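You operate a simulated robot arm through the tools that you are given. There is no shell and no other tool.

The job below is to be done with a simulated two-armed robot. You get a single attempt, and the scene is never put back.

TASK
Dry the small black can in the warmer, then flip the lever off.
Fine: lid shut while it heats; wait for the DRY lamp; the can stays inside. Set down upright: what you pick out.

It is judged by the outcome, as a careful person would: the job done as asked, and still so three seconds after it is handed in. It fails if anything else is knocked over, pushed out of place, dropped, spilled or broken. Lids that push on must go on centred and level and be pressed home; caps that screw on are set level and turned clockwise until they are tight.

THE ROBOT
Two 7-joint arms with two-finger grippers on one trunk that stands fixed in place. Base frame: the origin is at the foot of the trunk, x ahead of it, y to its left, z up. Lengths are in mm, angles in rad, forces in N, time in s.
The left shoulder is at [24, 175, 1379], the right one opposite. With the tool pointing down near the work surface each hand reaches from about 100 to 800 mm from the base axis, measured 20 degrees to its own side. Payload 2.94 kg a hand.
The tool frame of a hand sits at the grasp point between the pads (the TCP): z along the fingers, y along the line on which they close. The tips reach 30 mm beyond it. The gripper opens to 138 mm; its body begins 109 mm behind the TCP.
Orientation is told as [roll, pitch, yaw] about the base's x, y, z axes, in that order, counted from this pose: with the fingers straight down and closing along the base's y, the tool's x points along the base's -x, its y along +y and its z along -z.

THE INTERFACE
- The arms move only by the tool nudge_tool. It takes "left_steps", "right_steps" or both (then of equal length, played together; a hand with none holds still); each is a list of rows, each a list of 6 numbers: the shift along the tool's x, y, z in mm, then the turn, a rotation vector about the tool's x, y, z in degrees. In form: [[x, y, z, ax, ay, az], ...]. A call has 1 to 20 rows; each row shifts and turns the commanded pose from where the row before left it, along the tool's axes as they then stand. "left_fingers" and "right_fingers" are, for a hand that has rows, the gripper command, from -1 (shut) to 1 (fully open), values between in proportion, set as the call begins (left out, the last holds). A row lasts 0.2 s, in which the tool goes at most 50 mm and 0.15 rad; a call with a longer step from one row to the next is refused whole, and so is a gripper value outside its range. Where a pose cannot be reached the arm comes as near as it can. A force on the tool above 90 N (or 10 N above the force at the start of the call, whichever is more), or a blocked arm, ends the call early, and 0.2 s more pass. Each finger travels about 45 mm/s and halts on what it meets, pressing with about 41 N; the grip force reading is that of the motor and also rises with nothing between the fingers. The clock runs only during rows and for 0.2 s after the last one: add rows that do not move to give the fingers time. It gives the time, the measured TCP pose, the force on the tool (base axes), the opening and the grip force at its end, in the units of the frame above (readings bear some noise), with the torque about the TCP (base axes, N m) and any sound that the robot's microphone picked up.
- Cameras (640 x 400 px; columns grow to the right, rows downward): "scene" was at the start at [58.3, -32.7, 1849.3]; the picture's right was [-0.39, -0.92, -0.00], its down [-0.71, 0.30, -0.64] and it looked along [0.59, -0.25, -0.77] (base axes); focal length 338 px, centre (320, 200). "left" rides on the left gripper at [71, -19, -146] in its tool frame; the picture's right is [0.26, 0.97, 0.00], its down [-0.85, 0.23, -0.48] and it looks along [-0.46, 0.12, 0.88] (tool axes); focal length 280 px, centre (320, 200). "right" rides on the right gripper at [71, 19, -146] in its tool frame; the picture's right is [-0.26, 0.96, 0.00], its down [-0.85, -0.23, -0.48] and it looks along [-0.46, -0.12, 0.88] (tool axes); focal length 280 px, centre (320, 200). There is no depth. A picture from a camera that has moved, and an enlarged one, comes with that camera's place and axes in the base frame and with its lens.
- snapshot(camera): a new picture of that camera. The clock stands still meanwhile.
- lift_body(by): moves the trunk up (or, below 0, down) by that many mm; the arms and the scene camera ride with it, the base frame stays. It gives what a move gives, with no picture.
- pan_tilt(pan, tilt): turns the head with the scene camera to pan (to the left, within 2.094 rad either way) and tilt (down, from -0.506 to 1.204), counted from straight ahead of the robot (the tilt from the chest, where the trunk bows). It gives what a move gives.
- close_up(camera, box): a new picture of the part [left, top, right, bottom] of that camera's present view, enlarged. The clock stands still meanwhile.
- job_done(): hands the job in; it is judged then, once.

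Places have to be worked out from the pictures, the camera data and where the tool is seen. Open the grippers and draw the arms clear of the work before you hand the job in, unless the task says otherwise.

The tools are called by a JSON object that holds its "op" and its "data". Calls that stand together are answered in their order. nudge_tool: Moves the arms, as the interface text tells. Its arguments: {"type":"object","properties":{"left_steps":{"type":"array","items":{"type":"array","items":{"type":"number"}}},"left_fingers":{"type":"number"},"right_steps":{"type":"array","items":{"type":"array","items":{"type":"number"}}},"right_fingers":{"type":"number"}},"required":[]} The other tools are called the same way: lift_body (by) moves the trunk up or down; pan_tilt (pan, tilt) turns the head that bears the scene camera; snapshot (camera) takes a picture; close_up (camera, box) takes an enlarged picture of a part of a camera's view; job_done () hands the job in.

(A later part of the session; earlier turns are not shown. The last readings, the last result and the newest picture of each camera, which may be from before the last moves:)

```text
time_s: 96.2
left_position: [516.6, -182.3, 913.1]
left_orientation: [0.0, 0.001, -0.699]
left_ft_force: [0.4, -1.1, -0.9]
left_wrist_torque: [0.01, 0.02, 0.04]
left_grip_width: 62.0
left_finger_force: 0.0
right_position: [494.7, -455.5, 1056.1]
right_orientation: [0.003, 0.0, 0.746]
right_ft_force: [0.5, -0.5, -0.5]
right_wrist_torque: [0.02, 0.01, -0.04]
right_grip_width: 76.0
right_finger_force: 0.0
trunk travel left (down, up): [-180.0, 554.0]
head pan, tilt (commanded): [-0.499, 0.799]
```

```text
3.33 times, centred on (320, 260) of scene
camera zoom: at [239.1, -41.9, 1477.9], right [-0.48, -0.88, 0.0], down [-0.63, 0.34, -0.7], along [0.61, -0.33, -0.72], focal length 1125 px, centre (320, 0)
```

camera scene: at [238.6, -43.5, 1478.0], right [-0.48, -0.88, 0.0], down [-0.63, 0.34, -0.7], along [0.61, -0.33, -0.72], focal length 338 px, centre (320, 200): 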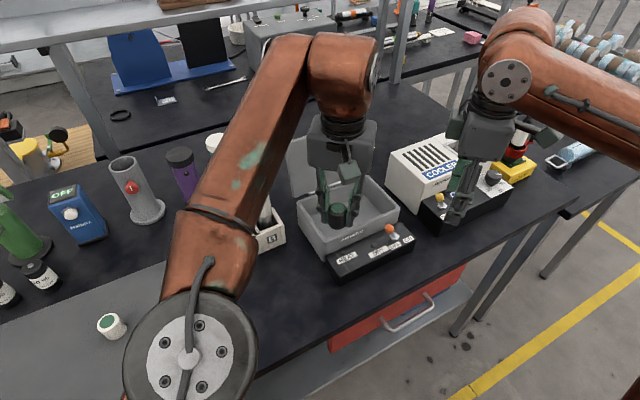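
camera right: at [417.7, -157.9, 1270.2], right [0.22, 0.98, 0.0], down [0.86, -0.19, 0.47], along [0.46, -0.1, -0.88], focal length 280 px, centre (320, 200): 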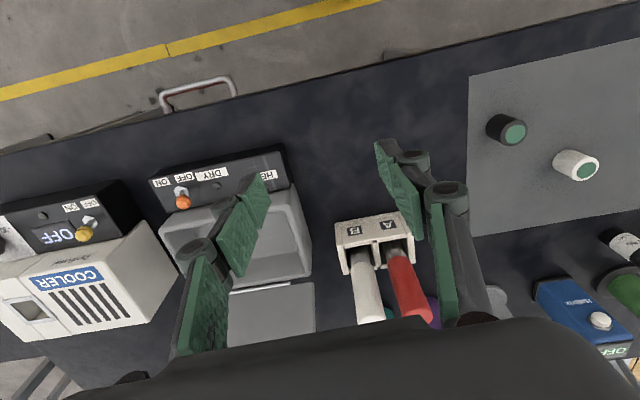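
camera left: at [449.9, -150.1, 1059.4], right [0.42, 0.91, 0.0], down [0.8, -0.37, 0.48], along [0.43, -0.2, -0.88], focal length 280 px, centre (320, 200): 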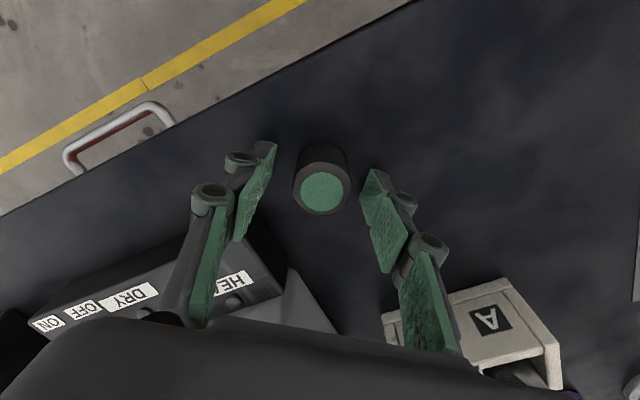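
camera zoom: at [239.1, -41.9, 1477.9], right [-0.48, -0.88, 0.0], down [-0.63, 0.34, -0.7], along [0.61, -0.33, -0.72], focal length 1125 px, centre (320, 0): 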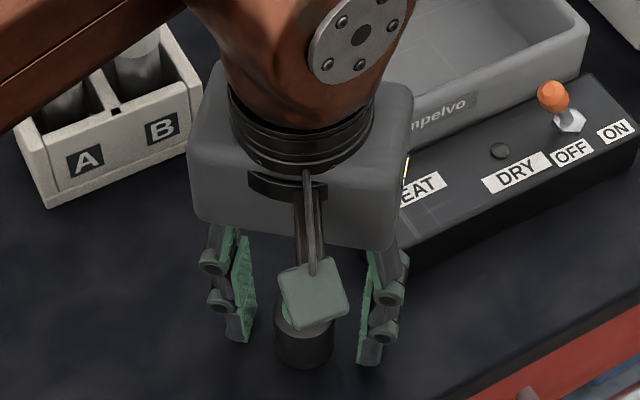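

The can stands by itself, centred. I tilt the open left hand 25° outward around it (pads stay 31 mm to either side), shifting back about 12 mm so the can sits near the tips.

{"op": "nudge_tool", "data": {"left_steps": [[3, 0.2, -1, 0, -6.25, 0], [2.9, 0.2, -1.3, 0, -6.25, 0], [2.7, 0.2, -1.6, 0, -6.25, 0], [2.5, 0.2, -1.9, 0, -6.25, 0], [0, 0, 0, 0, 0, 0]]}}

{"op": "snapshot", "data": {"camera": "left"}}

{"op": "close_up", "data": {"camera": "scene", "box": [240, 200, 400, 320]}}

```text
time_s: 97.5
left_position: [507.7, -172.0, 917.1]
left_orientation: [0.0, -0.435, -0.7]
left_ft_force: [-0.2, -0.8, 0.1]
left_wrist_torque: [0.03, 0.0, 0.01]
left_grip_width: 62.1
left_finger_force: 0.1
right_position: [495.4, -457.3, 1055.5]
right_orientation: [0.001, -0.001, 0.748]
right_ft_force: [0.0, 0.2, -0.1]
right_wrist_torque: [0.05, 0.02, 0.04]
right_grip_width: 76.1
right_finger_force: 0.1
trunk travel left (down, up): [-180.0, 554.0]
head pan, tilt (commanded): [-0.499, 0.799]
```

```text
taken
camera left: at [398.2, -105.5, 1020.1], right [0.44, 0.89, -0.11], down [0.58, -0.19, 0.79], along [0.68, -0.41, -0.6], focal length 280 px, centre (320, 200)
```

left: 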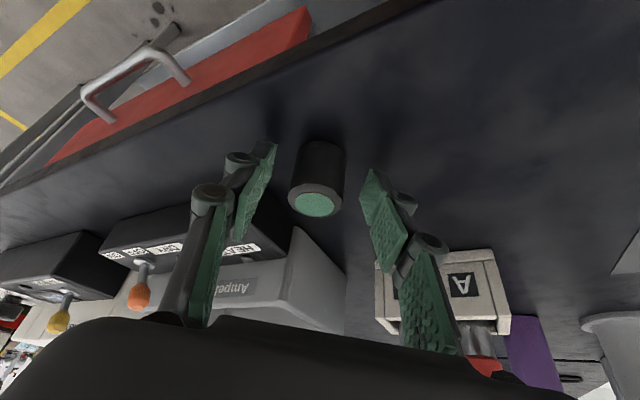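

```text
3.33 times, centred on (320, 260) of scene
camera zoom: at [239.2, -42.1, 1477.9], right [-0.48, -0.88, 0.0], down [-0.63, 0.34, -0.7], along [0.61, -0.33, -0.72], focal length 1125 px, centre (320, 0)
```

zoom: 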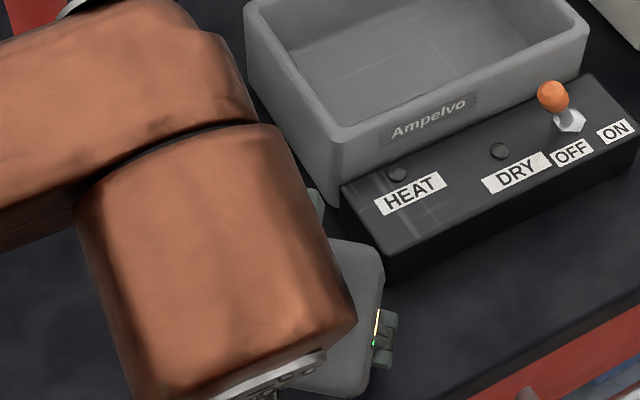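

The can is still centred between the tilted pads. I close on it.

{"op": "nudge_tool", "data": {"left_steps": [[0, 0, 0, 0, 0, 0], [0, 0, 0, 0, 0, 0], [0, 0, 0, 0, 0, 0], [0, 0, 0, 0, 0, 0], [0, 0, 0, 0, 0, 0]], "left_fingers": -0.75}}

{"op": "snapshot", "data": {"camera": "left"}}

```text
time_s: 98.7
left_position: [506.7, -172.8, 917.6]
left_orientation: [0.001, -0.436, -0.698]
left_ft_force: [-0.4, 0.1, 0.1]
left_wrist_torque: [-0.02, 0.0, 0.01]
left_grip_width: 32.1
left_finger_force: 41.5
right_position: [495.8, -455.2, 1054.0]
right_orientation: [0.001, 0.0, 0.747]
right_ft_force: [0.7, 1.1, -0.1]
right_wrist_torque: [0.0, -0.03, -0.02]
right_grip_width: 76.1
right_finger_force: 0.1
trunk travel left (down, up): [-180.0, 554.0]
head pan, tilt (commanded): [-0.499, 0.799]
```

```text
taken
camera left: at [398.1, -105.3, 1020.3], right [0.44, 0.89, -0.11], down [0.58, -0.19, 0.79], along [0.68, -0.41, -0.6], focal length 280 px, centre (320, 200)
```

left: 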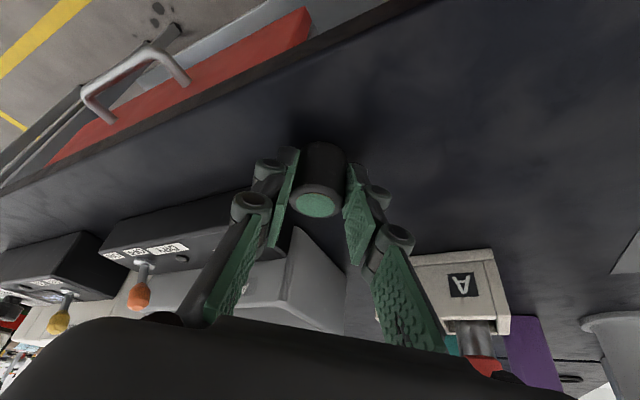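

The can is gripped with the tilted hand (32 mm, 41 N). I lift it straight up by 102 mm.

{"op": "nudge_tool", "data": {"left_steps": [[-8, 0, -17, 0, 0, 0], [-14.4, 0, -30.8, 0, 0, 0], [-14.4, 0, -30.8, 0, 0, 0], [-8, 0, -17, 0, 0, 0], [0, 0, 0, 0, 0, 0]]}}

{"op": "snapshot", "data": {"camera": "left"}}

```text
time_s: 99.8
left_position: [507.1, -173.2, 1024.0]
left_orientation: [-0.001, -0.434, -0.698]
left_ft_force: [0.3, 0.6, 1.0]
left_wrist_torque: [-0.03, 0.02, 0.0]
left_grip_width: 31.9
left_finger_force: 41.2
right_position: [495.3, -454.4, 1054.6]
right_orientation: [0.002, -0.001, 0.748]
right_ft_force: [0.4, 0.1, -0.2]
right_wrist_torque: [0.03, -0.01, 0.0]
right_grip_width: 76.3
right_finger_force: 0.0
trunk travel left (down, up): [-180.0, 554.0]
head pan, tilt (commanded): [-0.499, 0.799]
```

```text
taken
camera left: at [399.1, -106.4, 1125.7], right [0.44, 0.89, -0.11], down [0.58, -0.19, 0.79], along [0.68, -0.41, -0.6], focal length 280 px, centre (320, 200)
```

left: 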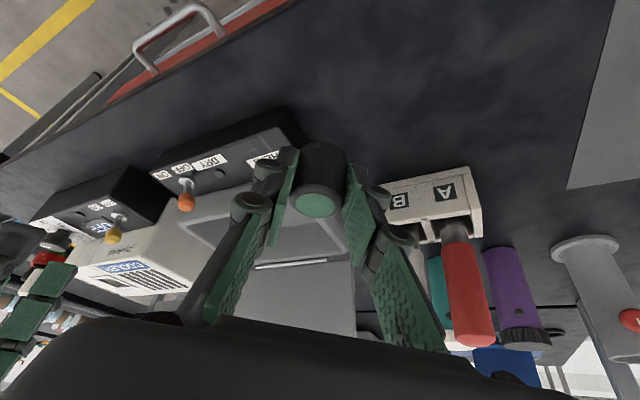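

The can stays firm and upright in the grip at z ≈ 1024. I carry it toward the chamber in steps.

{"op": "nudge_tool", "data": {"left_steps": [[-28.9, -5, 13.5, 0, 0, 0], [-28.9, -5, 13.5, 0, 0, 0], [-28.9, -5, 13.5, 0, 0, 0], [-28.9, -5, 13.5, 0, 0, 0], [0, 0, 0, 0, 0, 0]]}}

{"op": "snapshot", "data": {"camera": "left"}}

```text
time_s: 101.0
left_position: [589.6, -271.0, 1026.0]
left_orientation: [0.0, -0.437, -0.7]
left_ft_force: [-0.2, 1.0, -0.8]
left_wrist_torque: [-0.02, 0.01, -0.01]
left_grip_width: 32.0
left_finger_force: 40.9
right_position: [494.4, -454.7, 1056.3]
right_orientation: [0.0, 0.0, 0.749]
right_ft_force: [0.4, 0.0, -0.1]
right_wrist_torque: [-0.01, 0.0, -0.01]
right_grip_width: 75.8
right_finger_force: 0.0
trunk travel left (down, up): [-180.0, 554.0]
head pan, tilt (commanded): [-0.499, 0.799]
```

```text
taken
camera left: at [481.2, -204.5, 1128.1], right [0.44, 0.89, -0.11], down [0.58, -0.19, 0.79], along [0.68, -0.41, -0.6], focal length 280 px, centre (320, 200)
```

left: 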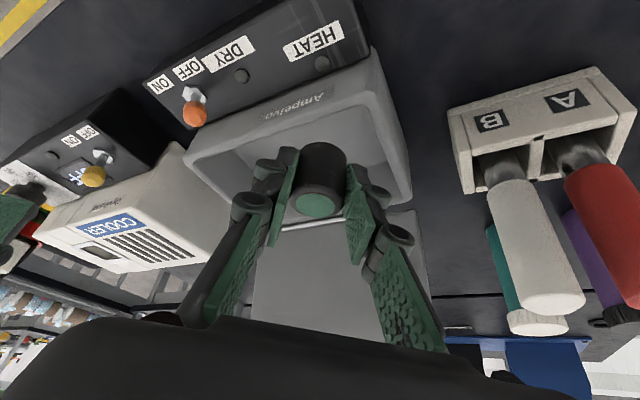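

No limit so far. Two more steps bring the can over the middle of the chamber.

{"op": "nudge_tool", "data": {"left_steps": [[-28.3, -4.5, 13.2, 0, 0, 0], [-28.3, -4.5, 13.2, 0, 0, 0], [0, 0, 0, 0, 0, 0]]}}

{"op": "snapshot", "data": {"camera": "left"}}

{"op": "snapshot", "data": {"camera": "scene"}}

{"op": "snapshot", "data": {"camera": "right"}}

```text
time_s: 101.8
left_position: [632.1, -318.6, 1023.8]
left_orientation: [0.0, -0.437, -0.699]
left_ft_force: [-0.3, 0.8, -0.9]
left_wrist_torque: [0.0, 0.01, -0.03]
left_grip_width: 32.0
left_finger_force: 41.3
right_position: [495.4, -455.7, 1056.4]
right_orientation: [-0.001, 0.0, 0.748]
right_ft_force: [-0.4, 0.7, 0.0]
right_wrist_torque: [-0.04, 0.0, 0.02]
right_grip_width: 75.8
right_finger_force: 0.0
trunk travel left (down, up): [-180.0, 554.0]
head pan, tilt (commanded): [-0.499, 0.799]
```

```text
taken
camera left: at [523.5, -252.1, 1126.0], right [0.44, 0.89, -0.11], down [0.58, -0.19, 0.79], along [0.68, -0.41, -0.6], focal length 280 px, centre (320, 200)
```

left: 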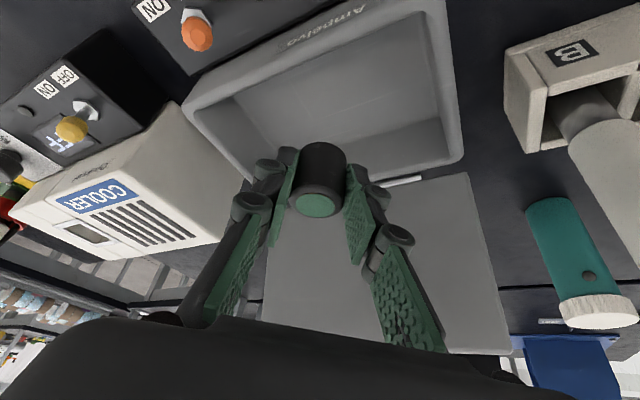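

```text
taken
camera scene: at [238.9, -41.3, 1478.0], right [-0.48, -0.88, 0.0], down [-0.63, 0.34, -0.7], along [0.61, -0.33, -0.72], focal length 338 px, centre (320, 200)
```

scene: 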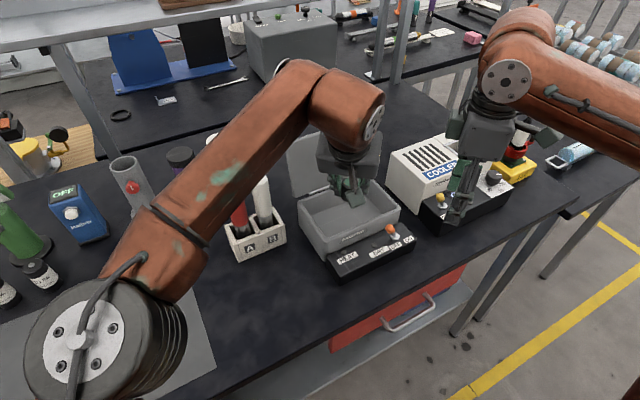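

```text
taken
camera right: at [430.2, -488.4, 1201.3], right [-0.46, 0.89, 0.0], down [0.78, 0.41, 0.48], along [0.42, 0.22, -0.88], focal length 280 px, centre (320, 200)
```

right: 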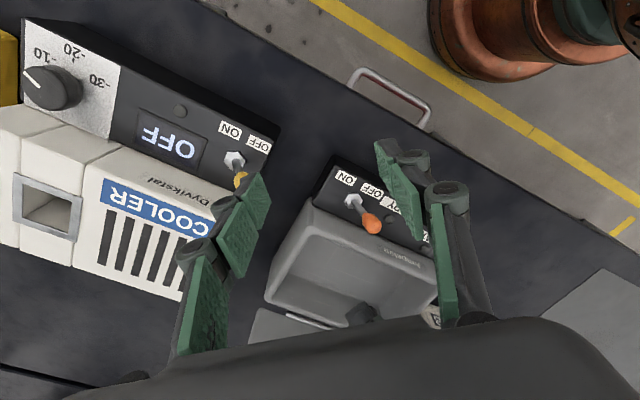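

The can hangs over the chamber's middle at about (640, -326); the rim spans x 584–707, y -422 to -243. I lower it straight down by 75 mm.

{"op": "nudge_tool", "data": {"left_steps": [[10.6, 0, 22.7, 0, 0, 0], [10.6, 0, 22.7, 0, 0, 0], [10.6, 0, 22.7, 0, 0, 0], [0, 0, 0, 0, 0, 0]]}}

{"op": "snapshot", "data": {"camera": "left"}}

{"op": "close_up", "data": {"camera": "scene", "box": [270, 110, 430, 280]}}

```text
time_s: 102.8
left_position: [632.3, -318.3, 947.0]
left_orientation: [-0.001, -0.438, -0.698]
left_ft_force: [0.8, 0.5, -1.1]
left_wrist_torque: [-0.02, 0.01, -0.01]
left_grip_width: 32.0
left_finger_force: 41.2
right_position: [495.4, -455.3, 1054.7]
right_orientation: [0.002, 0.0, 0.747]
right_ft_force: [0.0, -0.7, -0.2]
right_wrist_torque: [0.03, -0.02, -0.02]
right_grip_width: 76.2
right_finger_force: 0.0
trunk travel left (down, up): [-180.0, 554.0]
head pan, tilt (commanded): [-0.499, 0.799]
```

```text
taken
camera left: at [523.0, -251.7, 1050.1], right [0.44, 0.89, -0.11], down [0.58, -0.19, 0.79], along [0.68, -0.41, -0.6], focal length 280 px, centre (320, 200)
```

left: 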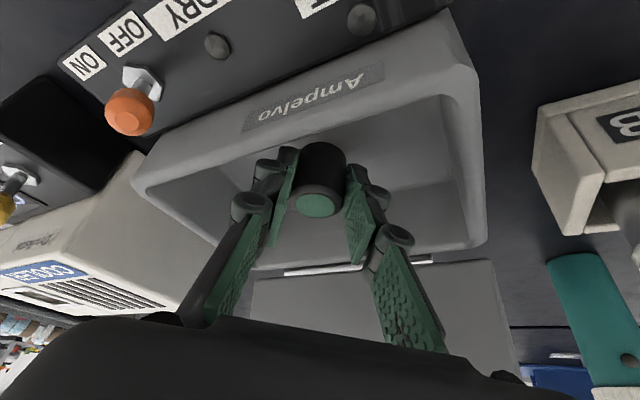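

```text
2.35 times, centred on (350, 195) of scene
camera zoom: at [238.7, -42.0, 1478.1], right [-0.48, -0.88, 0.0], down [-0.63, 0.34, -0.7], along [0.61, -0.33, -0.72], focal length 794 px, centre (249, 212)
```

zoom: 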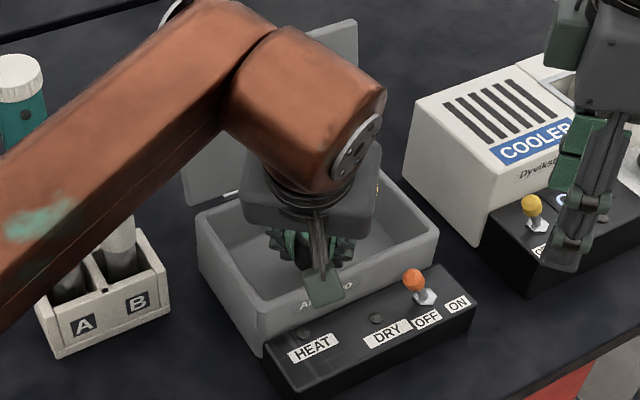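

The can is inside the walls. I go on down: 10, then small steps, watching the force for the floor.

{"op": "nudge_tool", "data": {"left_steps": [[3.4, 0, 7.2, 0, 0, 0], [2.1, 0, 4.5, 0, 0, 0], [0, 0, 0, 0, 0, 0]]}}

```text
time_s: 103.7
left_position: [633.6, -319.1, 935.1]
left_orientation: [0.0, -0.436, -0.697]
left_ft_force: [0.5, -0.3, 4.2]
left_wrist_torque: [-0.02, 0.0, 0.03]
left_grip_width: 31.8
left_finger_force: 40.9
right_position: [495.2, -456.2, 1055.4]
right_orientation: [0.001, 0.001, 0.747]
right_ft_force: [0.3, -0.3, -0.8]
right_wrist_torque: [-0.02, -0.01, 0.01]
right_grip_width: 75.6
right_finger_force: 0.0
trunk travel left (down, up): [-180.0, 554.0]
head pan, tilt (commanded): [-0.499, 0.799]
```

{"op": "nudge_tool", "data": {"left_steps": [[0.4, 0, 0.9, 0, 0, 0], [0, 0, 0, 0, 0, 0]]}}

```text
time_s: 104.2
left_position: [631.8, -318.7, 934.5]
left_orientation: [-0.002, -0.439, -0.699]
left_ft_force: [-0.3, -1.4, 8.9]
left_wrist_torque: [-0.15, 0.0, 0.02]
left_grip_width: 32.2
left_finger_force: 41.2
right_position: [494.6, -454.9, 1055.9]
right_orientation: [0.001, 0.0, 0.745]
right_ft_force: [-0.2, 0.4, -1.0]
right_wrist_torque: [0.05, 0.0, -0.03]
right_grip_width: 75.8
right_finger_force: 0.0
trunk travel left (down, up): [-180.0, 554.0]
head pan, tilt (commanded): [-0.499, 0.799]
```

The can rests on the chamber floor (9 N at contact). I ease off 0.5 mm and open the fingers to about 55 mm.

{"op": "nudge_tool", "data": {"left_steps": [[-0.3, 0, -0.5, 0, 0, 0], [0, 0, 0, 0, 0, 0], [0, 0, 0, 0, 0, 0], [0, 0, 0, 0, 0, 0]], "left_fingers": -0.2}}

{"op": "snapshot", "data": {"camera": "left"}}

```text
time_s: 105.2
left_position: [633.6, -317.8, 934.0]
left_orientation: [-0.001, -0.435, -0.698]
left_ft_force: [-0.3, 0.8, -0.1]
left_wrist_torque: [0.01, 0.01, -0.03]
left_grip_width: 54.8
left_finger_force: 0.1
right_position: [494.1, -455.8, 1054.9]
right_orientation: [0.0, -0.001, 0.749]
right_ft_force: [-0.3, -0.2, -0.3]
right_wrist_torque: [0.05, -0.02, 0.01]
right_grip_width: 76.0
right_finger_force: 0.1
trunk travel left (down, up): [-180.0, 554.0]
head pan, tilt (commanded): [-0.499, 0.799]
```

```text
taken
camera left: at [524.5, -250.9, 1036.8], right [0.44, 0.89, -0.11], down [0.58, -0.19, 0.79], along [0.68, -0.41, -0.6], focal length 280 px, centre (320, 200)
```

left: 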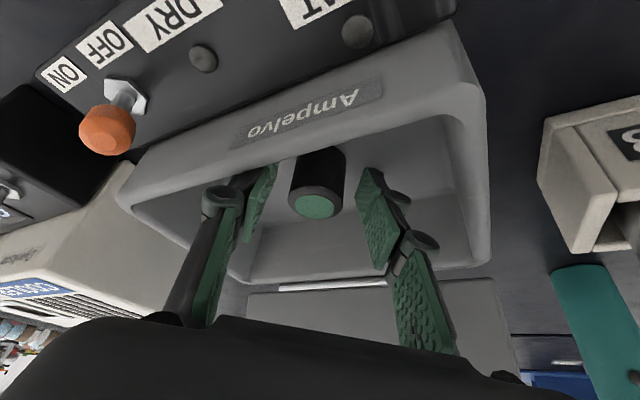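

The can stands upright alone inside the chamber. I withdraw the left hand along its axis, then upright and back to the left side.

{"op": "nudge_tool", "data": {"left_steps": [[0, 0, -20, 0, 0, 0], [0, 0, -30, 0, 0, 0], [0, 0, -35, 0, 0, 0], [0, 0, -35, 0, 0, 0], [17.6, 20, -21.5, 0, 8.3, 0], [20.5, 20, -18.7, 0, 8.3, 0], [23, 20, -15.5, 0, 8.4, 0], [31.8, 25.5, -6, 0, 0, -8], [28, 29.7, -6, 0, 0, -8], [23.6, 33.3, -6, 0, 0, -8], [18.7, 36.2, -6, 0, 0, -8], [13.5, 38.5, -6, 0, 0, -8], [8, 40, -6, 0, 0, 0], [8, 40, -6, 0, 0, 0], [8, 40, -6, 0, 0, 0], [8, 40, 0, 0, 0, 0], [0, 0, 0, 0, 0, 0]]}}

{"op": "snapshot", "data": {"camera": "scene"}}

{"op": "close_up", "data": {"camera": "scene", "box": [270, 110, 430, 280]}}

```text
time_s: 108.8
left_position: [504.1, 171.3, 1128.8]
left_orientation: [0.001, 0.001, -0.002]
left_ft_force: [-0.8, 0.4, -0.5]
left_wrist_torque: [0.0, 0.03, -0.03]
left_grip_width: 55.1
left_finger_force: 0.0
right_position: [496.2, -455.8, 1054.7]
right_orientation: [0.001, -0.001, 0.748]
right_ft_force: [-0.5, -0.5, 0.9]
right_wrist_torque: [0.01, 0.05, -0.02]
right_grip_width: 75.9
right_finger_force: 0.1
trunk travel left (down, up): [-180.0, 554.0]
head pan, tilt (commanded): [-0.499, 0.799]
```

```text
taken
camera scene: at [239.3, -42.4, 1477.8], right [-0.48, -0.88, 0.0], down [-0.63, 0.34, -0.7], along [0.61, -0.33, -0.72], focal length 338 px, centre (320, 200)
```

scene: 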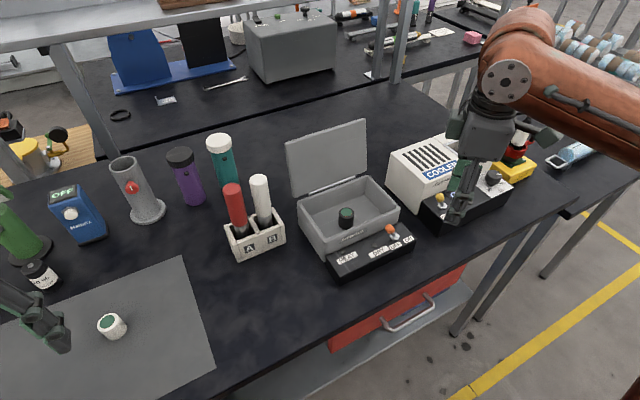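

```text
2.35 times, centred on (350, 195) of scene
camera zoom: at [239.3, -42.4, 1477.8], right [-0.48, -0.88, 0.0], down [-0.63, 0.34, -0.7], along [0.61, -0.33, -0.72], focal length 794 px, centre (249, 212)
```

zoom: 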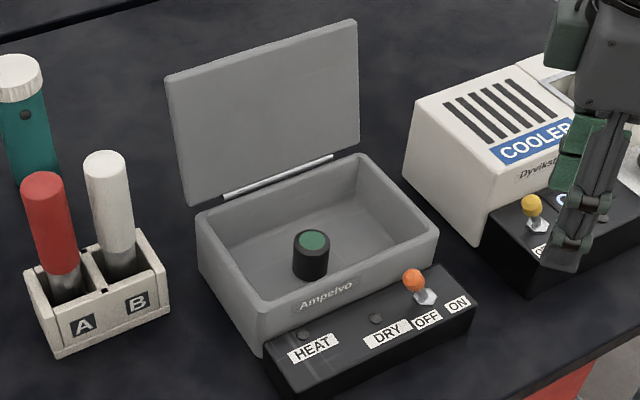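

The can stands well inside, below the rim. Next I close the lid: the right hand will straddle the lid's free edge near its left part (y ≈ -268) and pull it forward. First I raise the right hand and yaw it to 90°.

{"op": "nudge_tool", "data": {"right_steps": [[0, 0, -15, 0, 0, -7.85], [0, 0, -15, 0, 0, -7.85], [0, 0, -15, 0, 0, -7.85], [0, 0, -15, 0, 0, -7.85], [0, 0, -15, 0, 0, -7.85], [0, 0, -15, 0, 0, -7.85], [-35, -30, 0, 6, 0, 0], [-35, -29.8, 3.1, 6, 0, 0], [-35, -29.3, 6.2, 6, 0, 0], [-35, -28.5, 9.3, 6, 0, 0], [0, 0, 0, 0, 0, 0]], "right_fingers": -0.5}}

```text
time_s: 111.2
left_position: [503.9, 171.9, 1129.5]
left_orientation: [0.0, 0.0, 0.001]
left_ft_force: [-0.9, 0.3, 0.4]
left_wrist_torque: [0.04, 0.0, -0.02]
left_grip_width: 55.2
left_finger_force: 0.0
right_position: [617.1, -316.0, 1138.4]
right_orientation: [-0.419, -0.001, 1.57]
right_ft_force: [-0.3, 0.3, 0.5]
right_wrist_torque: [0.03, -0.03, 0.01]
right_grip_width: 34.6
right_finger_force: 0.0
trunk travel left (down, up): [-180.0, 554.0]
head pan, tilt (commanded): [-0.499, 0.799]
```

No limits. I move to the point 45 mm above the straddling position, at y ≈ -268.

{"op": "nudge_tool", "data": {"right_steps": [[-16, -29.4, 14.9, 0, 0, 0], [-16, -29.4, 14.9, 0, 0, 0], [-16, -29.4, 14.9, 0, 0, 0], [0, 0, 0, 0, 0, 0]]}}

{"op": "snapshot", "data": {"camera": "right"}}

{"op": "close_up", "data": {"camera": "scene", "box": [270, 70, 430, 240]}}

```text
time_s: 112.2
left_position: [503.0, 172.1, 1129.7]
left_orientation: [0.0, -0.002, -0.001]
left_ft_force: [-0.7, -0.7, 0.8]
left_wrist_torque: [-0.03, -0.04, 0.01]
left_grip_width: 55.2
left_finger_force: 0.1
right_position: [711.9, -275.4, 1137.4]
right_orientation: [-0.42, 0.002, 1.569]
right_ft_force: [0.2, 0.3, 0.5]
right_wrist_torque: [-0.01, -0.05, 0.0]
right_grip_width: 34.4
right_finger_force: 0.0
right hand out of reach, approached as far as the arm can: row 3
trunk travel left (down, up): [-180.0, 554.0]
head pan, tilt (commanded): [-0.499, 0.799]
```

```text
taken
camera right: at [634.1, -345.6, 1263.4], right [-0.88, 0.26, -0.39], down [0.02, 0.85, 0.53], along [0.47, 0.46, -0.75], focal length 280 px, centre (320, 200)
```

right: 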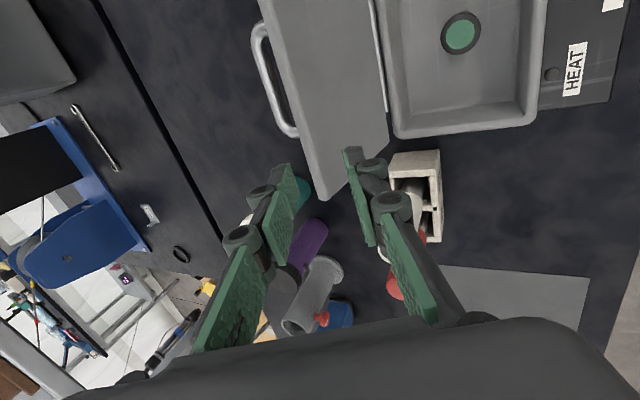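

```text
2.35 times, centred on (350, 155) of scene
camera zoom: at [237.2, -40.5, 1478.4], right [-0.48, -0.88, 0.0], down [-0.63, 0.34, -0.7], along [0.61, -0.33, -0.72], focal length 794 px, centre (249, 306)
```

zoom: 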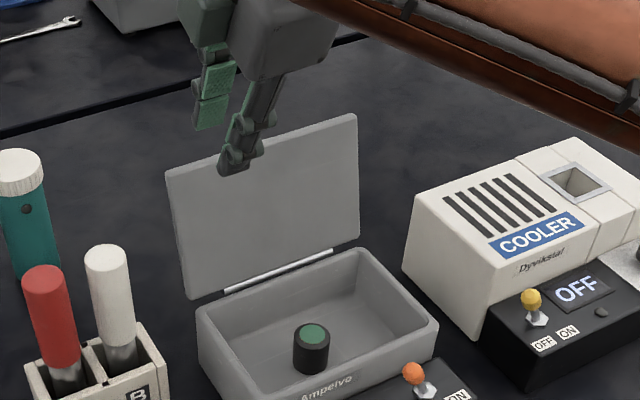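

The hand is at (712, -275, 1137), just above the lid's edge. I correct the position and go down along the tool axis by the first 20 mm.

{"op": "nudge_tool", "data": {"right_steps": [[0, -1.7, 5.6, 0, 0, 0], [-4, 0, 10, 0, 0, 0], [-3, 0, 10, 0, 0, 0], [0, 0, 0, 0, 0, 0]]}}

{"op": "close_up", "data": {"camera": "right", "box": [220, 60, 440, 260]}}

{"op": "close_up", "data": {"camera": "scene", "box": [280, 80, 408, 180]}}

```text
time_s: 113.2
left_position: [503.1, 172.1, 1129.5]
left_orientation: [-0.001, 0.0, 0.0]
left_ft_force: [0.0, -0.3, 0.9]
left_wrist_torque: [-0.04, 0.01, 0.01]
left_grip_width: 55.0
left_finger_force: 0.0
right_position: [723.2, -274.9, 1114.7]
right_orientation: [-0.419, 0.0, 1.571]
right_ft_force: [0.0, 0.4, -0.5]
right_wrist_torque: [-0.01, -0.02, -0.01]
right_grip_width: 34.6
right_finger_force: 0.1
right hand out of reach, approached as far as the arm can: row 2
trunk travel left (down, up): [-180.0, 554.0]
head pan, tilt (commanded): [-0.499, 0.799]
```

```text
2.00 times, centred on (330, 160) of right
camera zoom: at [645.4, -344.5, 1241.3], right [-0.88, 0.26, -0.39], down [0.02, 0.85, 0.53], along [0.47, 0.46, -0.75], focal length 561 px, centre (300, 280)
```

zoom: 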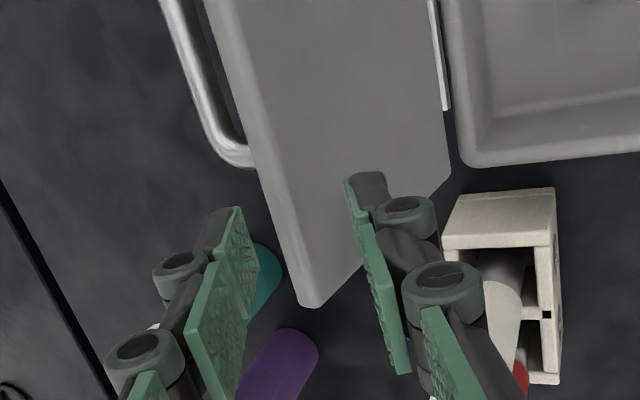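

```text
4.00 times, centred on (344, 130) of scene
camera zoom: at [238.6, -40.8, 1478.1], right [-0.48, -0.88, 0.0], down [-0.63, 0.34, -0.7], along [0.61, -0.33, -0.72], focal length 1350 px, centre (224, 480)
```

zoom: 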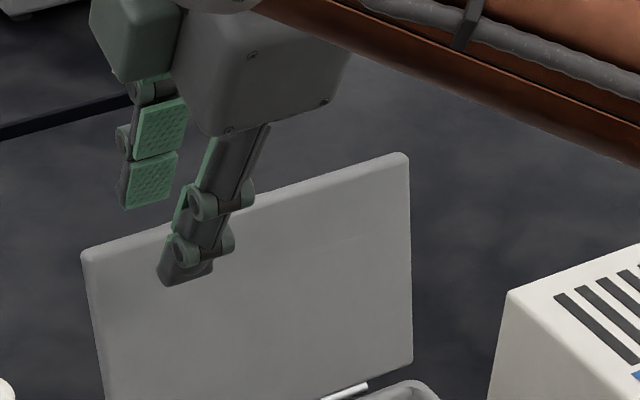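

The lid edge runs between the two fingers as planned. I go down along the axis another 24 mm so that the rear finger overlaps the lid.

{"op": "nudge_tool", "data": {"right_steps": [[0, 0, 8, 0, 0, 0], [0, 0, 8, 0, 0, 0], [0, 0, 8, 0, 0, 0], [0, 0, 0, 0, 0, 0]]}}

{"op": "close_up", "data": {"camera": "right", "box": [220, 60, 440, 260]}}

```text
time_s: 114.2
left_position: [503.8, 171.8, 1129.8]
left_orientation: [-0.001, 0.0, 0.001]
left_ft_force: [-0.6, 0.8, 0.5]
left_wrist_torque: [0.0, -0.01, -0.05]
left_grip_width: 55.4
left_finger_force: 0.1
right_position: [731.9, -274.1, 1094.5]
right_orientation: [-0.42, -0.002, 1.567]
right_ft_force: [0.0, 0.3, 0.1]
right_wrist_torque: [0.01, 0.01, 0.01]
right_grip_width: 34.3
right_finger_force: 0.0
trunk travel left (down, up): [-180.0, 554.0]
head pan, tilt (commanded): [-0.499, 0.799]
```

```text
2.00 times, centred on (330, 160) of right
camera zoom: at [655.0, -344.1, 1218.7], right [-0.88, 0.27, -0.39], down [0.02, 0.85, 0.53], along [0.47, 0.46, -0.75], focal length 561 px, centre (300, 280)
```

zoom: 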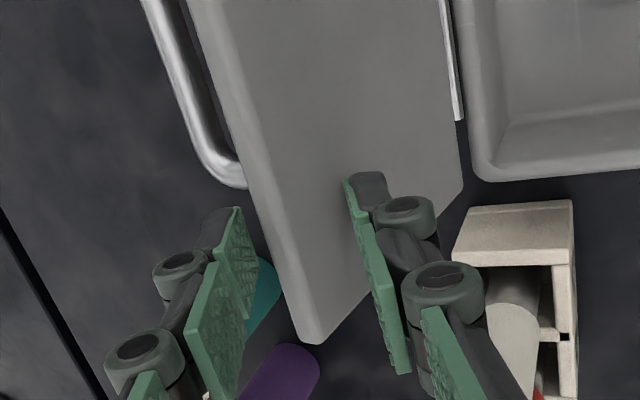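

The rear finger is behind the lid's edge and the front one before it. I pull the lid forward slowly toward and past vertical.

{"op": "nudge_tool", "data": {"right_steps": [[0, 5.1, -3.3, 0, 0, 0], [0, 5.1, -3.3, 0, 0, 0], [0, 5, -2.5, 0, 0, 0], [0, 5, -2.5, 0, 0, 0], [0, 5.2, -2.1, 0, 0, 0], [0, 5.2, -2, 0, 0, 0], [0, 0, 0, 0, 0, 0]]}}

{"op": "close_up", "data": {"camera": "right", "box": [220, 60, 440, 260]}}

{"op": "close_up", "data": {"camera": "scene", "box": [270, 80, 430, 250]}}

```text
time_s: 115.8
left_position: [504.6, 172.5, 1128.5]
left_orientation: [-0.001, -0.001, 0.0]
left_ft_force: [0.8, 0.1, -0.3]
left_wrist_torque: [-0.02, -0.02, 0.0]
left_grip_width: 55.1
left_finger_force: 0.2
right_position: [698.0, -274.0, 1096.5]
right_orientation: [-0.418, 0.0, 1.569]
right_ft_force: [-0.7, 0.3, -0.3]
right_wrist_torque: [-0.01, -0.02, -0.03]
right_grip_width: 34.6
right_finger_force: 0.2
trunk travel left (down, up): [-180.0, 554.0]
head pan, tilt (commanded): [-0.499, 0.799]
```

```text
2.00 times, centred on (330, 160) of right
camera zoom: at [620.9, -343.8, 1222.1], right [-0.88, 0.26, -0.39], down [0.02, 0.85, 0.53], along [0.47, 0.46, -0.75], focal length 561 px, centre (300, 280)
```

zoom: 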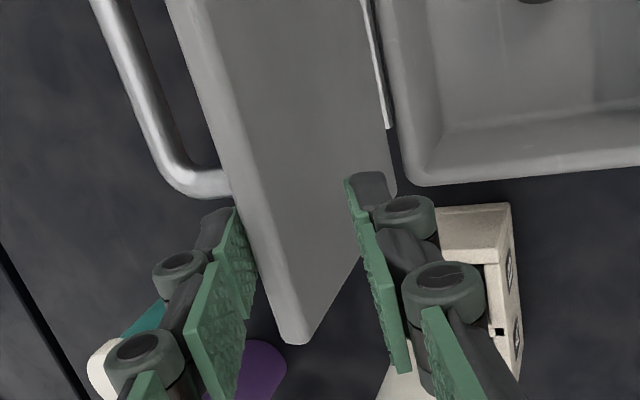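

```text
2.35 times, centred on (350, 165) of scene
camera zoom: at [239.0, -40.9, 1477.9], right [-0.48, -0.88, 0.0], down [-0.63, 0.34, -0.7], along [0.61, -0.33, -0.72], focal length 794 px, centre (249, 282)
```

zoom: 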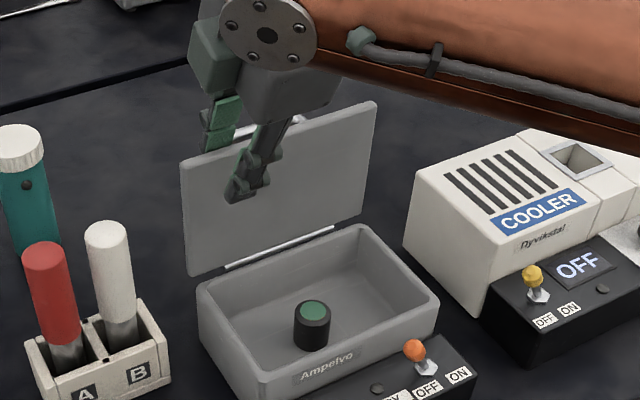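

The lid follows and is nearly vertical. I continue; past balance it should settle onto the front finger.

{"op": "nudge_tool", "data": {"right_steps": [[0, 5.3, -1.6, 0, 0, 0], [0, 5.4, -1.5, 0, 0, 0], [0, 5.4, -1.1, 0, 0, 0], [0, 5.5, -1.1, 0, 0, 0], [0, 0, 0, 0, 0, 0]]}}

{"op": "close_up", "data": {"camera": "right", "box": [220, 60, 440, 260]}}

{"op": "close_up", "data": {"camera": "scene", "box": [270, 80, 430, 250]}}

```text
time_s: 117.0
left_position: [503.4, 173.0, 1128.4]
left_orientation: [0.001, -0.001, 0.0]
left_ft_force: [0.2, 0.2, -0.3]
left_wrist_torque: [0.0, -0.02, 0.02]
left_grip_width: 55.3
left_finger_force: 0.0
right_position: [677.4, -274.6, 1092.2]
right_orientation: [-0.419, -0.001, 1.569]
right_ft_force: [-0.4, -0.3, 0.5]
right_wrist_torque: [-0.05, -0.01, 0.0]
right_grip_width: 34.5
right_finger_force: 0.0
trunk travel left (down, up): [-180.0, 554.0]
head pan, tilt (commanded): [-0.499, 0.799]
```

```text
2.00 times, centred on (330, 160) of right
camera zoom: at [599.3, -344.5, 1217.2], right [-0.88, 0.26, -0.39], down [0.02, 0.85, 0.53], along [0.47, 0.46, -0.75], focal length 561 px, centre (300, 280)
```

zoom: 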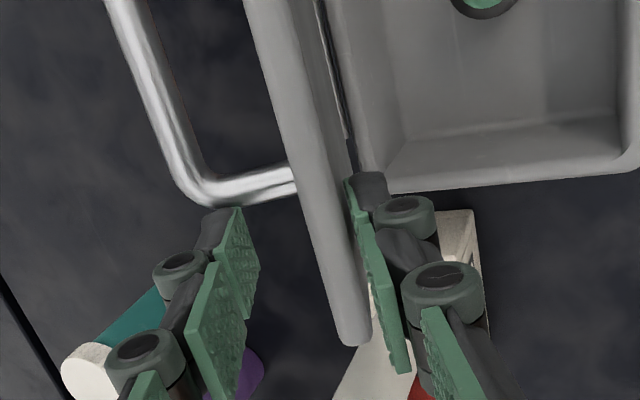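

```text
2.35 times, centred on (350, 165) of scene
camera zoom: at [238.9, -40.8, 1477.9], right [-0.48, -0.88, 0.0], down [-0.63, 0.34, -0.7], along [0.61, -0.33, -0.72], focal length 794 px, centre (249, 282)
```

zoom: 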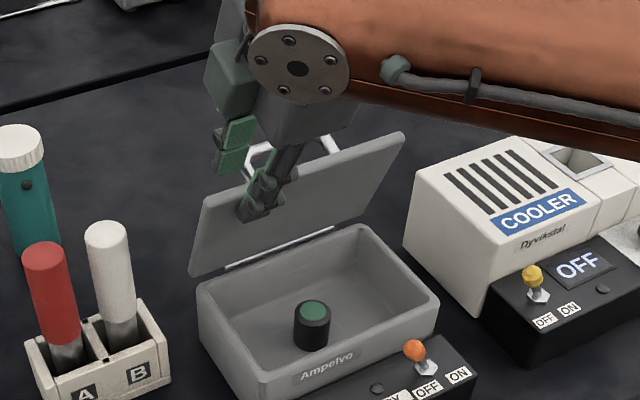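

The lid has passed balance and now rests on the front finger at about 71°. I lower it along the arc, tilting the tool with it.

{"op": "nudge_tool", "data": {"right_steps": [[0, 6.7, -0.6, 1.5, 0, 0], [0, 6.7, -0.6, 1.5, 0, 0], [0, 5.9, -0.3, 1.5, 0, 0], [0, 5.8, -0.2, 1.5, 0, 0], [0, 5.8, 0.1, 1, 0, 0], [0, 5.7, 0.1, 1, 0, 0], [0, 5.8, -0.2, 1, 0, 0], [0, 5.8, -0.1, 1, 0, 0], [0, 0, 0, 0, 0, 0]]}}

{"op": "close_up", "data": {"camera": "right", "box": [220, 60, 440, 260]}}

{"op": "close_up", "data": {"camera": "scene", "box": [270, 80, 430, 250]}}

```text
time_s: 119.0
left_position: [503.2, 171.8, 1129.9]
left_orientation: [0.002, 0.001, 0.0]
left_ft_force: [-0.9, -0.4, 0.0]
left_wrist_torque: [0.0, 0.01, 0.01]
left_grip_width: 55.2
left_finger_force: 0.1
right_position: [635.3, -272.9, 1070.7]
right_orientation: [-0.593, -0.001, 1.568]
right_ft_force: [0.0, -0.1, -0.7]
right_wrist_torque: [-0.01, -0.02, 0.01]
right_grip_width: 35.0
right_finger_force: 0.8
trunk travel left (down, up): [-180.0, 554.0]
head pan, tilt (commanded): [-0.499, 0.799]
```

```text
2.00 times, centred on (330, 160) of right
camera zoom: at [536.3, -342.3, 1181.1], right [-0.8, 0.26, -0.54], down [-0.07, 0.85, 0.52], along [0.6, 0.46, -0.66], focal length 561 px, centre (300, 280)
```

zoom: 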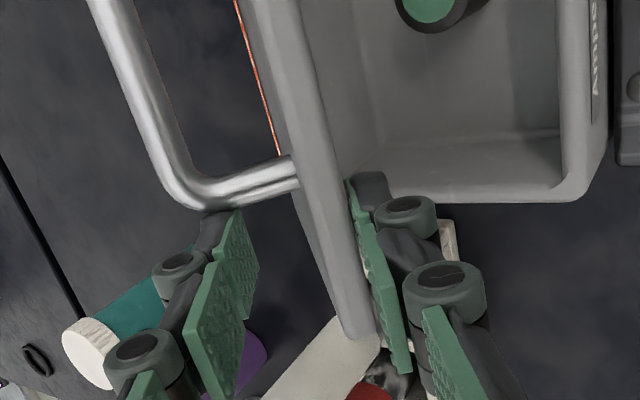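

```text
2.35 times, centred on (350, 165) of scene
camera zoom: at [238.8, -41.0, 1478.0], right [-0.48, -0.88, 0.0], down [-0.63, 0.34, -0.7], along [0.61, -0.33, -0.72], focal length 794 px, centre (249, 282)
```

zoom: 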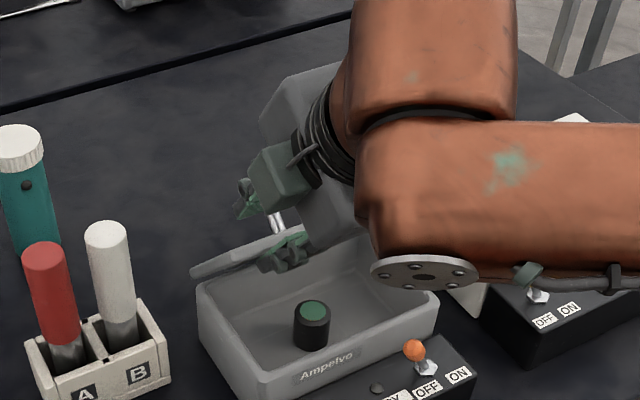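

The lid rests on the front finger at about 50°, forces near zero, can visible and upright. I continue lowering to about 30°.

{"op": "nudge_tool", "data": {"right_steps": [[0, 5.7, 0.6, 1, 0, 0], [0, 5.7, 0.6, 1, 0, 0], [0, 5.7, 0.5, 1, 0, 0], [0, 5.7, 0.4, 1, 0, 0], [0, 5.7, 0.7, 1, 0, 0], [0, 5.7, 0.7, 1, 0, 0], [0, 5.5, 1.2, 0.5, 0, 0], [0, 5.4, 1.1, 0.5, 0, 0], [0, 0, 0, 0, 0, 0]]}}

{"op": "close_up", "data": {"camera": "right", "box": [220, 60, 440, 260]}}

{"op": "close_up", "data": {"camera": "scene", "box": [270, 80, 430, 250]}}

```text
time_s: 121.0
left_position: [503.3, 172.3, 1129.7]
left_orientation: [0.0, 0.0, 0.0]
left_ft_force: [-1.1, 0.2, 0.1]
left_wrist_torque: [0.01, 0.01, -0.03]
left_grip_width: 55.0
left_finger_force: 0.0
right_position: [601.3, -273.7, 1038.7]
right_orientation: [-0.715, -0.001, 1.57]
right_ft_force: [-0.6, 3.9, 0.0]
right_wrist_torque: [0.0, -0.01, 0.12]
right_grip_width: 35.6
right_finger_force: 0.4
trunk travel left (down, up): [-180.0, 554.0]
head pan, tilt (commanded): [-0.499, 0.799]
```

```text
2.00 times, centred on (330, 160) of right
camera zoom: at [490.0, -343.1, 1136.4], right [-0.73, 0.26, -0.63], down [-0.14, 0.85, 0.51], along [0.67, 0.46, -0.58], focal length 561 px, centre (300, 280)
```

zoom: 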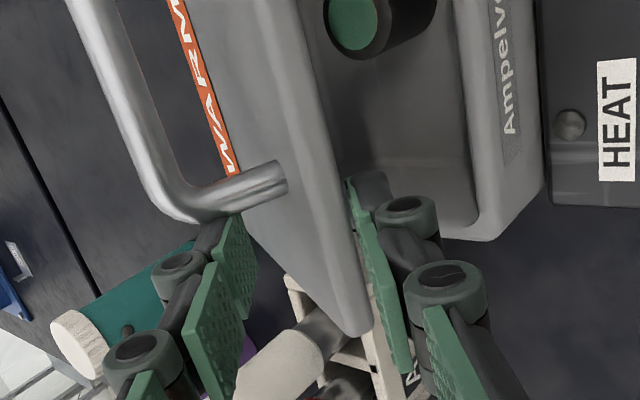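

```text
2.35 times, centred on (350, 165) of scene
camera zoom: at [238.8, -40.4, 1478.0], right [-0.48, -0.88, 0.0], down [-0.63, 0.34, -0.7], along [0.61, -0.33, -0.72], focal length 794 px, centre (249, 282)
```

zoom: 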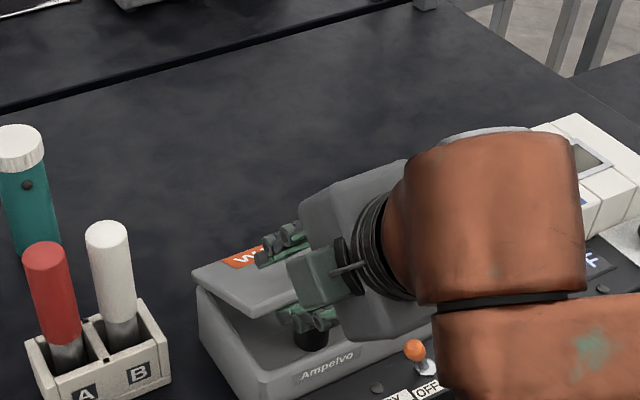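

The lid is at about 30°; a slight side touch (4 N) of the rear finger at the handle's end shows, so I shift +y 4 mm while lowering on to about 16°.

{"op": "nudge_tool", "data": {"right_steps": [[-2, 3, 0.7, 0, 0, 0], [-2, 3, 0.7, 0.3, 0, 0], [0, 4.6, 1.5, 0.3, 0, 0], [0, 5, 1.9, 0.3, 0, 0], [0, 5.1, 1.9, 0, 0, 0], [0, 3.8, 1.8, 0, 0, 0], [0, 3.8, 1.7, 0, 0, 0], [0, 0, 0, 0, 0, 0]]}}

{"op": "close_up", "data": {"camera": "right", "box": [220, 60, 440, 260]}}

{"op": "close_up", "data": {"camera": "scene", "box": [270, 110, 430, 280]}}

```text
time_s: 122.8
left_position: [504.7, 172.5, 1128.2]
left_orientation: [0.001, 0.0, 0.001]
left_ft_force: [0.2, -0.2, -0.4]
left_wrist_torque: [-0.01, 0.02, 0.0]
left_grip_width: 55.2
left_finger_force: 0.1
right_position: [586.7, -269.3, 1012.5]
right_orientation: [-0.731, 0.0, 1.57]
right_ft_force: [-0.6, -0.4, -1.8]
right_wrist_torque: [-0.04, 0.01, -0.04]
right_grip_width: 35.1
right_finger_force: 0.7
trunk travel left (down, up): [-180.0, 554.0]
head pan, tilt (commanded): [-0.499, 0.799]
```

```text
2.00 times, centred on (330, 160) of right
camera zoom: at [474.1, -340.2, 1109.2], right [-0.72, 0.26, -0.64], down [-0.15, 0.85, 0.51], along [0.68, 0.46, -0.57], focal length 561 px, centre (300, 280)
```

zoom: 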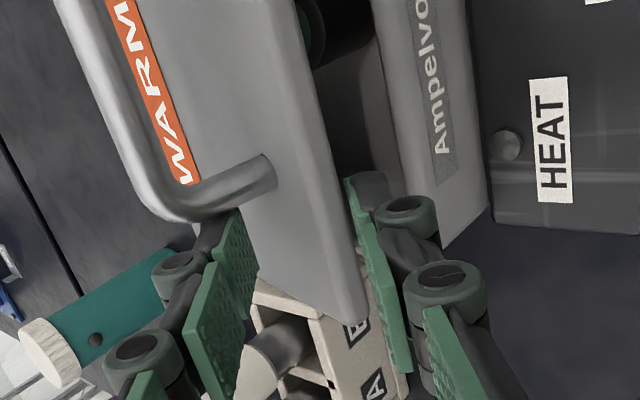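

```text
2.35 times, centred on (350, 195) of scene
camera zoom: at [238.8, -41.0, 1478.0], right [-0.48, -0.88, 0.0], down [-0.63, 0.34, -0.7], along [0.61, -0.33, -0.72], focal length 794 px, centre (249, 212)
```

zoom: 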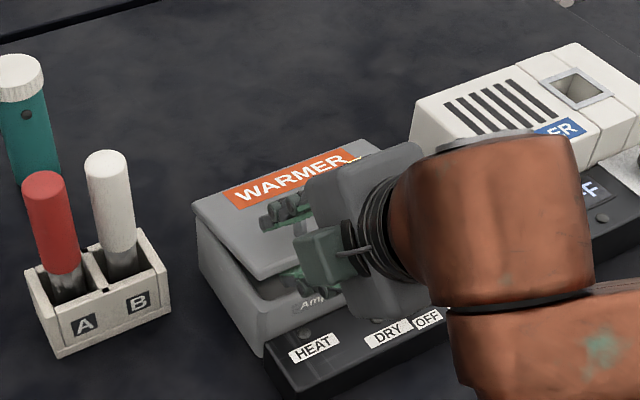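

The lid is at about 16°. I lower the finger until its tip is just above the rim, so only a few millimetres of travel remain when I draw it out.

{"op": "nudge_tool", "data": {"right_steps": [[0, 4.2, 3.6, 0, 0, 0], [0, 4.2, 3.6, 0, 0, 0], [0, 3, 2.7, 0, 0, 0], [0, 0, 0, 0, 0, 0]]}}

{"op": "close_up", "data": {"camera": "right", "box": [220, 60, 440, 260]}}

{"op": "close_up", "data": {"camera": "scene", "box": [290, 170, 370, 250]}}

```text
time_s: 123.8
left_position: [504.3, 171.3, 1127.7]
left_orientation: [0.001, 0.0, 0.001]
left_ft_force: [-0.4, -0.3, 0.0]
left_wrist_torque: [0.03, 0.03, 0.03]
left_grip_width: 55.2
left_finger_force: 0.1
right_position: [584.7, -269.5, 997.1]
right_orientation: [-0.732, -0.001, 1.569]
right_ft_force: [-2.7, -0.3, -0.6]
right_wrist_torque: [-0.07, 0.06, 0.02]
right_grip_width: 36.0
right_finger_force: 1.3
trunk travel left (down, up): [-180.0, 554.0]
head pan, tilt (commanded): [-0.499, 0.799]
```

```text
2.00 times, centred on (330, 160) of right
camera zoom: at [472.9, -339.1, 1093.8], right [-0.72, 0.26, -0.64], down [-0.15, 0.85, 0.51], along [0.68, 0.46, -0.57], focal length 561 px, centre (300, 280)
```

zoom: 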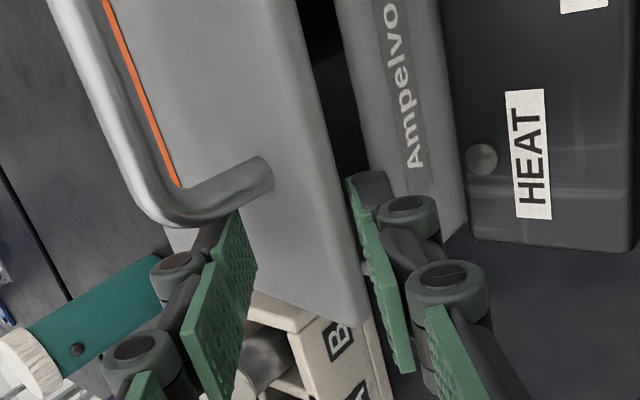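

```text
5.00 times, centred on (330, 210) of scene
camera zoom: at [238.5, -41.1, 1478.0], right [-0.48, -0.88, 0.0], down [-0.63, 0.34, -0.7], along [0.61, -0.33, -0.72], focal length 1688 px, centre (270, 150)
```

zoom: 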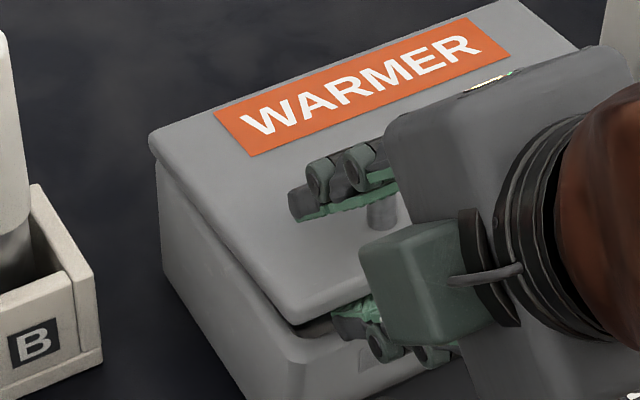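

The finger tip is just above the rim with the lid nearly down. I draw the hand straight back toward the robot so the lid rides down the finger and shuts.

{"op": "nudge_tool", "data": {"right_steps": [[0, 3, -2.7, 0, 0, 0], [0, 3, -2.7, 0, 0, 0], [0, 3, -2.7, 0, 0, 0], [0, 3, -2.7, 0, 0, 0], [0, 3, -2.7, 0, 0, 0], [0, 3.7, -3.3, 0, 0, 0], [0, 3.7, -3.3, 0, 0, 0], [0, 0, 0, 0, 0, 0]]}}

{"op": "close_up", "data": {"camera": "right", "box": [220, 60, 440, 260]}}

{"op": "close_up", "data": {"camera": "scene", "box": [290, 170, 370, 250]}}

```text
time_s: 125.7
left_position: [503.5, 172.5, 1129.3]
left_orientation: [0.0, 0.0, -0.001]
left_ft_force: [-0.1, -0.2, 0.5]
left_wrist_torque: [-0.01, 0.02, 0.05]
left_grip_width: 55.4
left_finger_force: 0.0
right_position: [562.9, -270.7, 998.3]
right_orientation: [-0.73, 0.002, 1.571]
right_ft_force: [0.1, -0.7, -0.8]
right_wrist_torque: [0.0, 0.0, 0.0]
right_grip_width: 34.6
right_finger_force: 0.1
right hand out of reach, approached as far as the arm can: row 6, 7
trunk travel left (down, up): [-180.0, 554.0]
head pan, tilt (commanded): [-0.499, 0.799]
```

```text
2.00 times, centred on (330, 160) of right
camera zoom: at [450.8, -339.9, 1095.1], right [-0.72, 0.26, -0.64], down [-0.15, 0.85, 0.51], along [0.68, 0.46, -0.57], focal length 561 px, centre (300, 280)
```

zoom: 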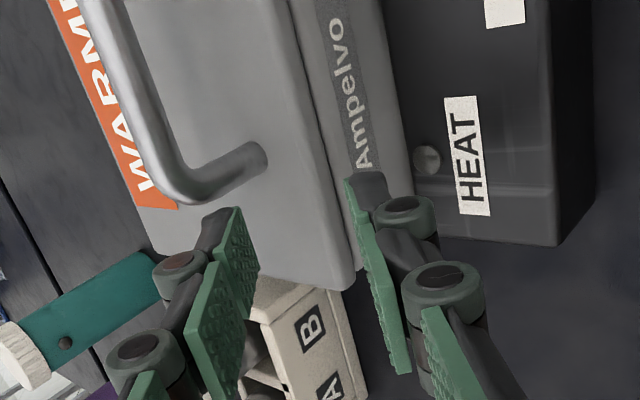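

```text
5.00 times, centred on (330, 210) of scene
camera zoom: at [238.8, -41.0, 1478.0], right [-0.48, -0.88, 0.0], down [-0.63, 0.34, -0.7], along [0.61, -0.33, -0.72], focal length 1688 px, centre (270, 150)
```

zoom: 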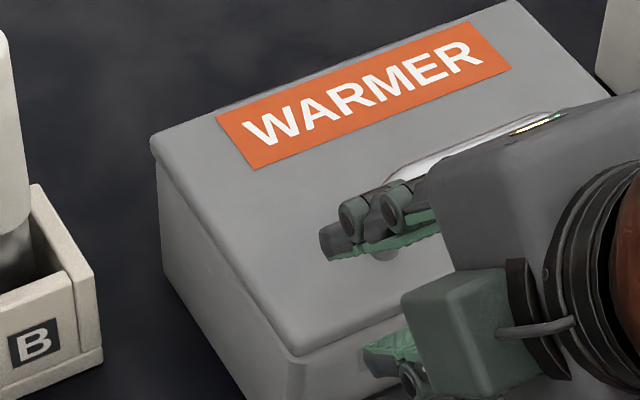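

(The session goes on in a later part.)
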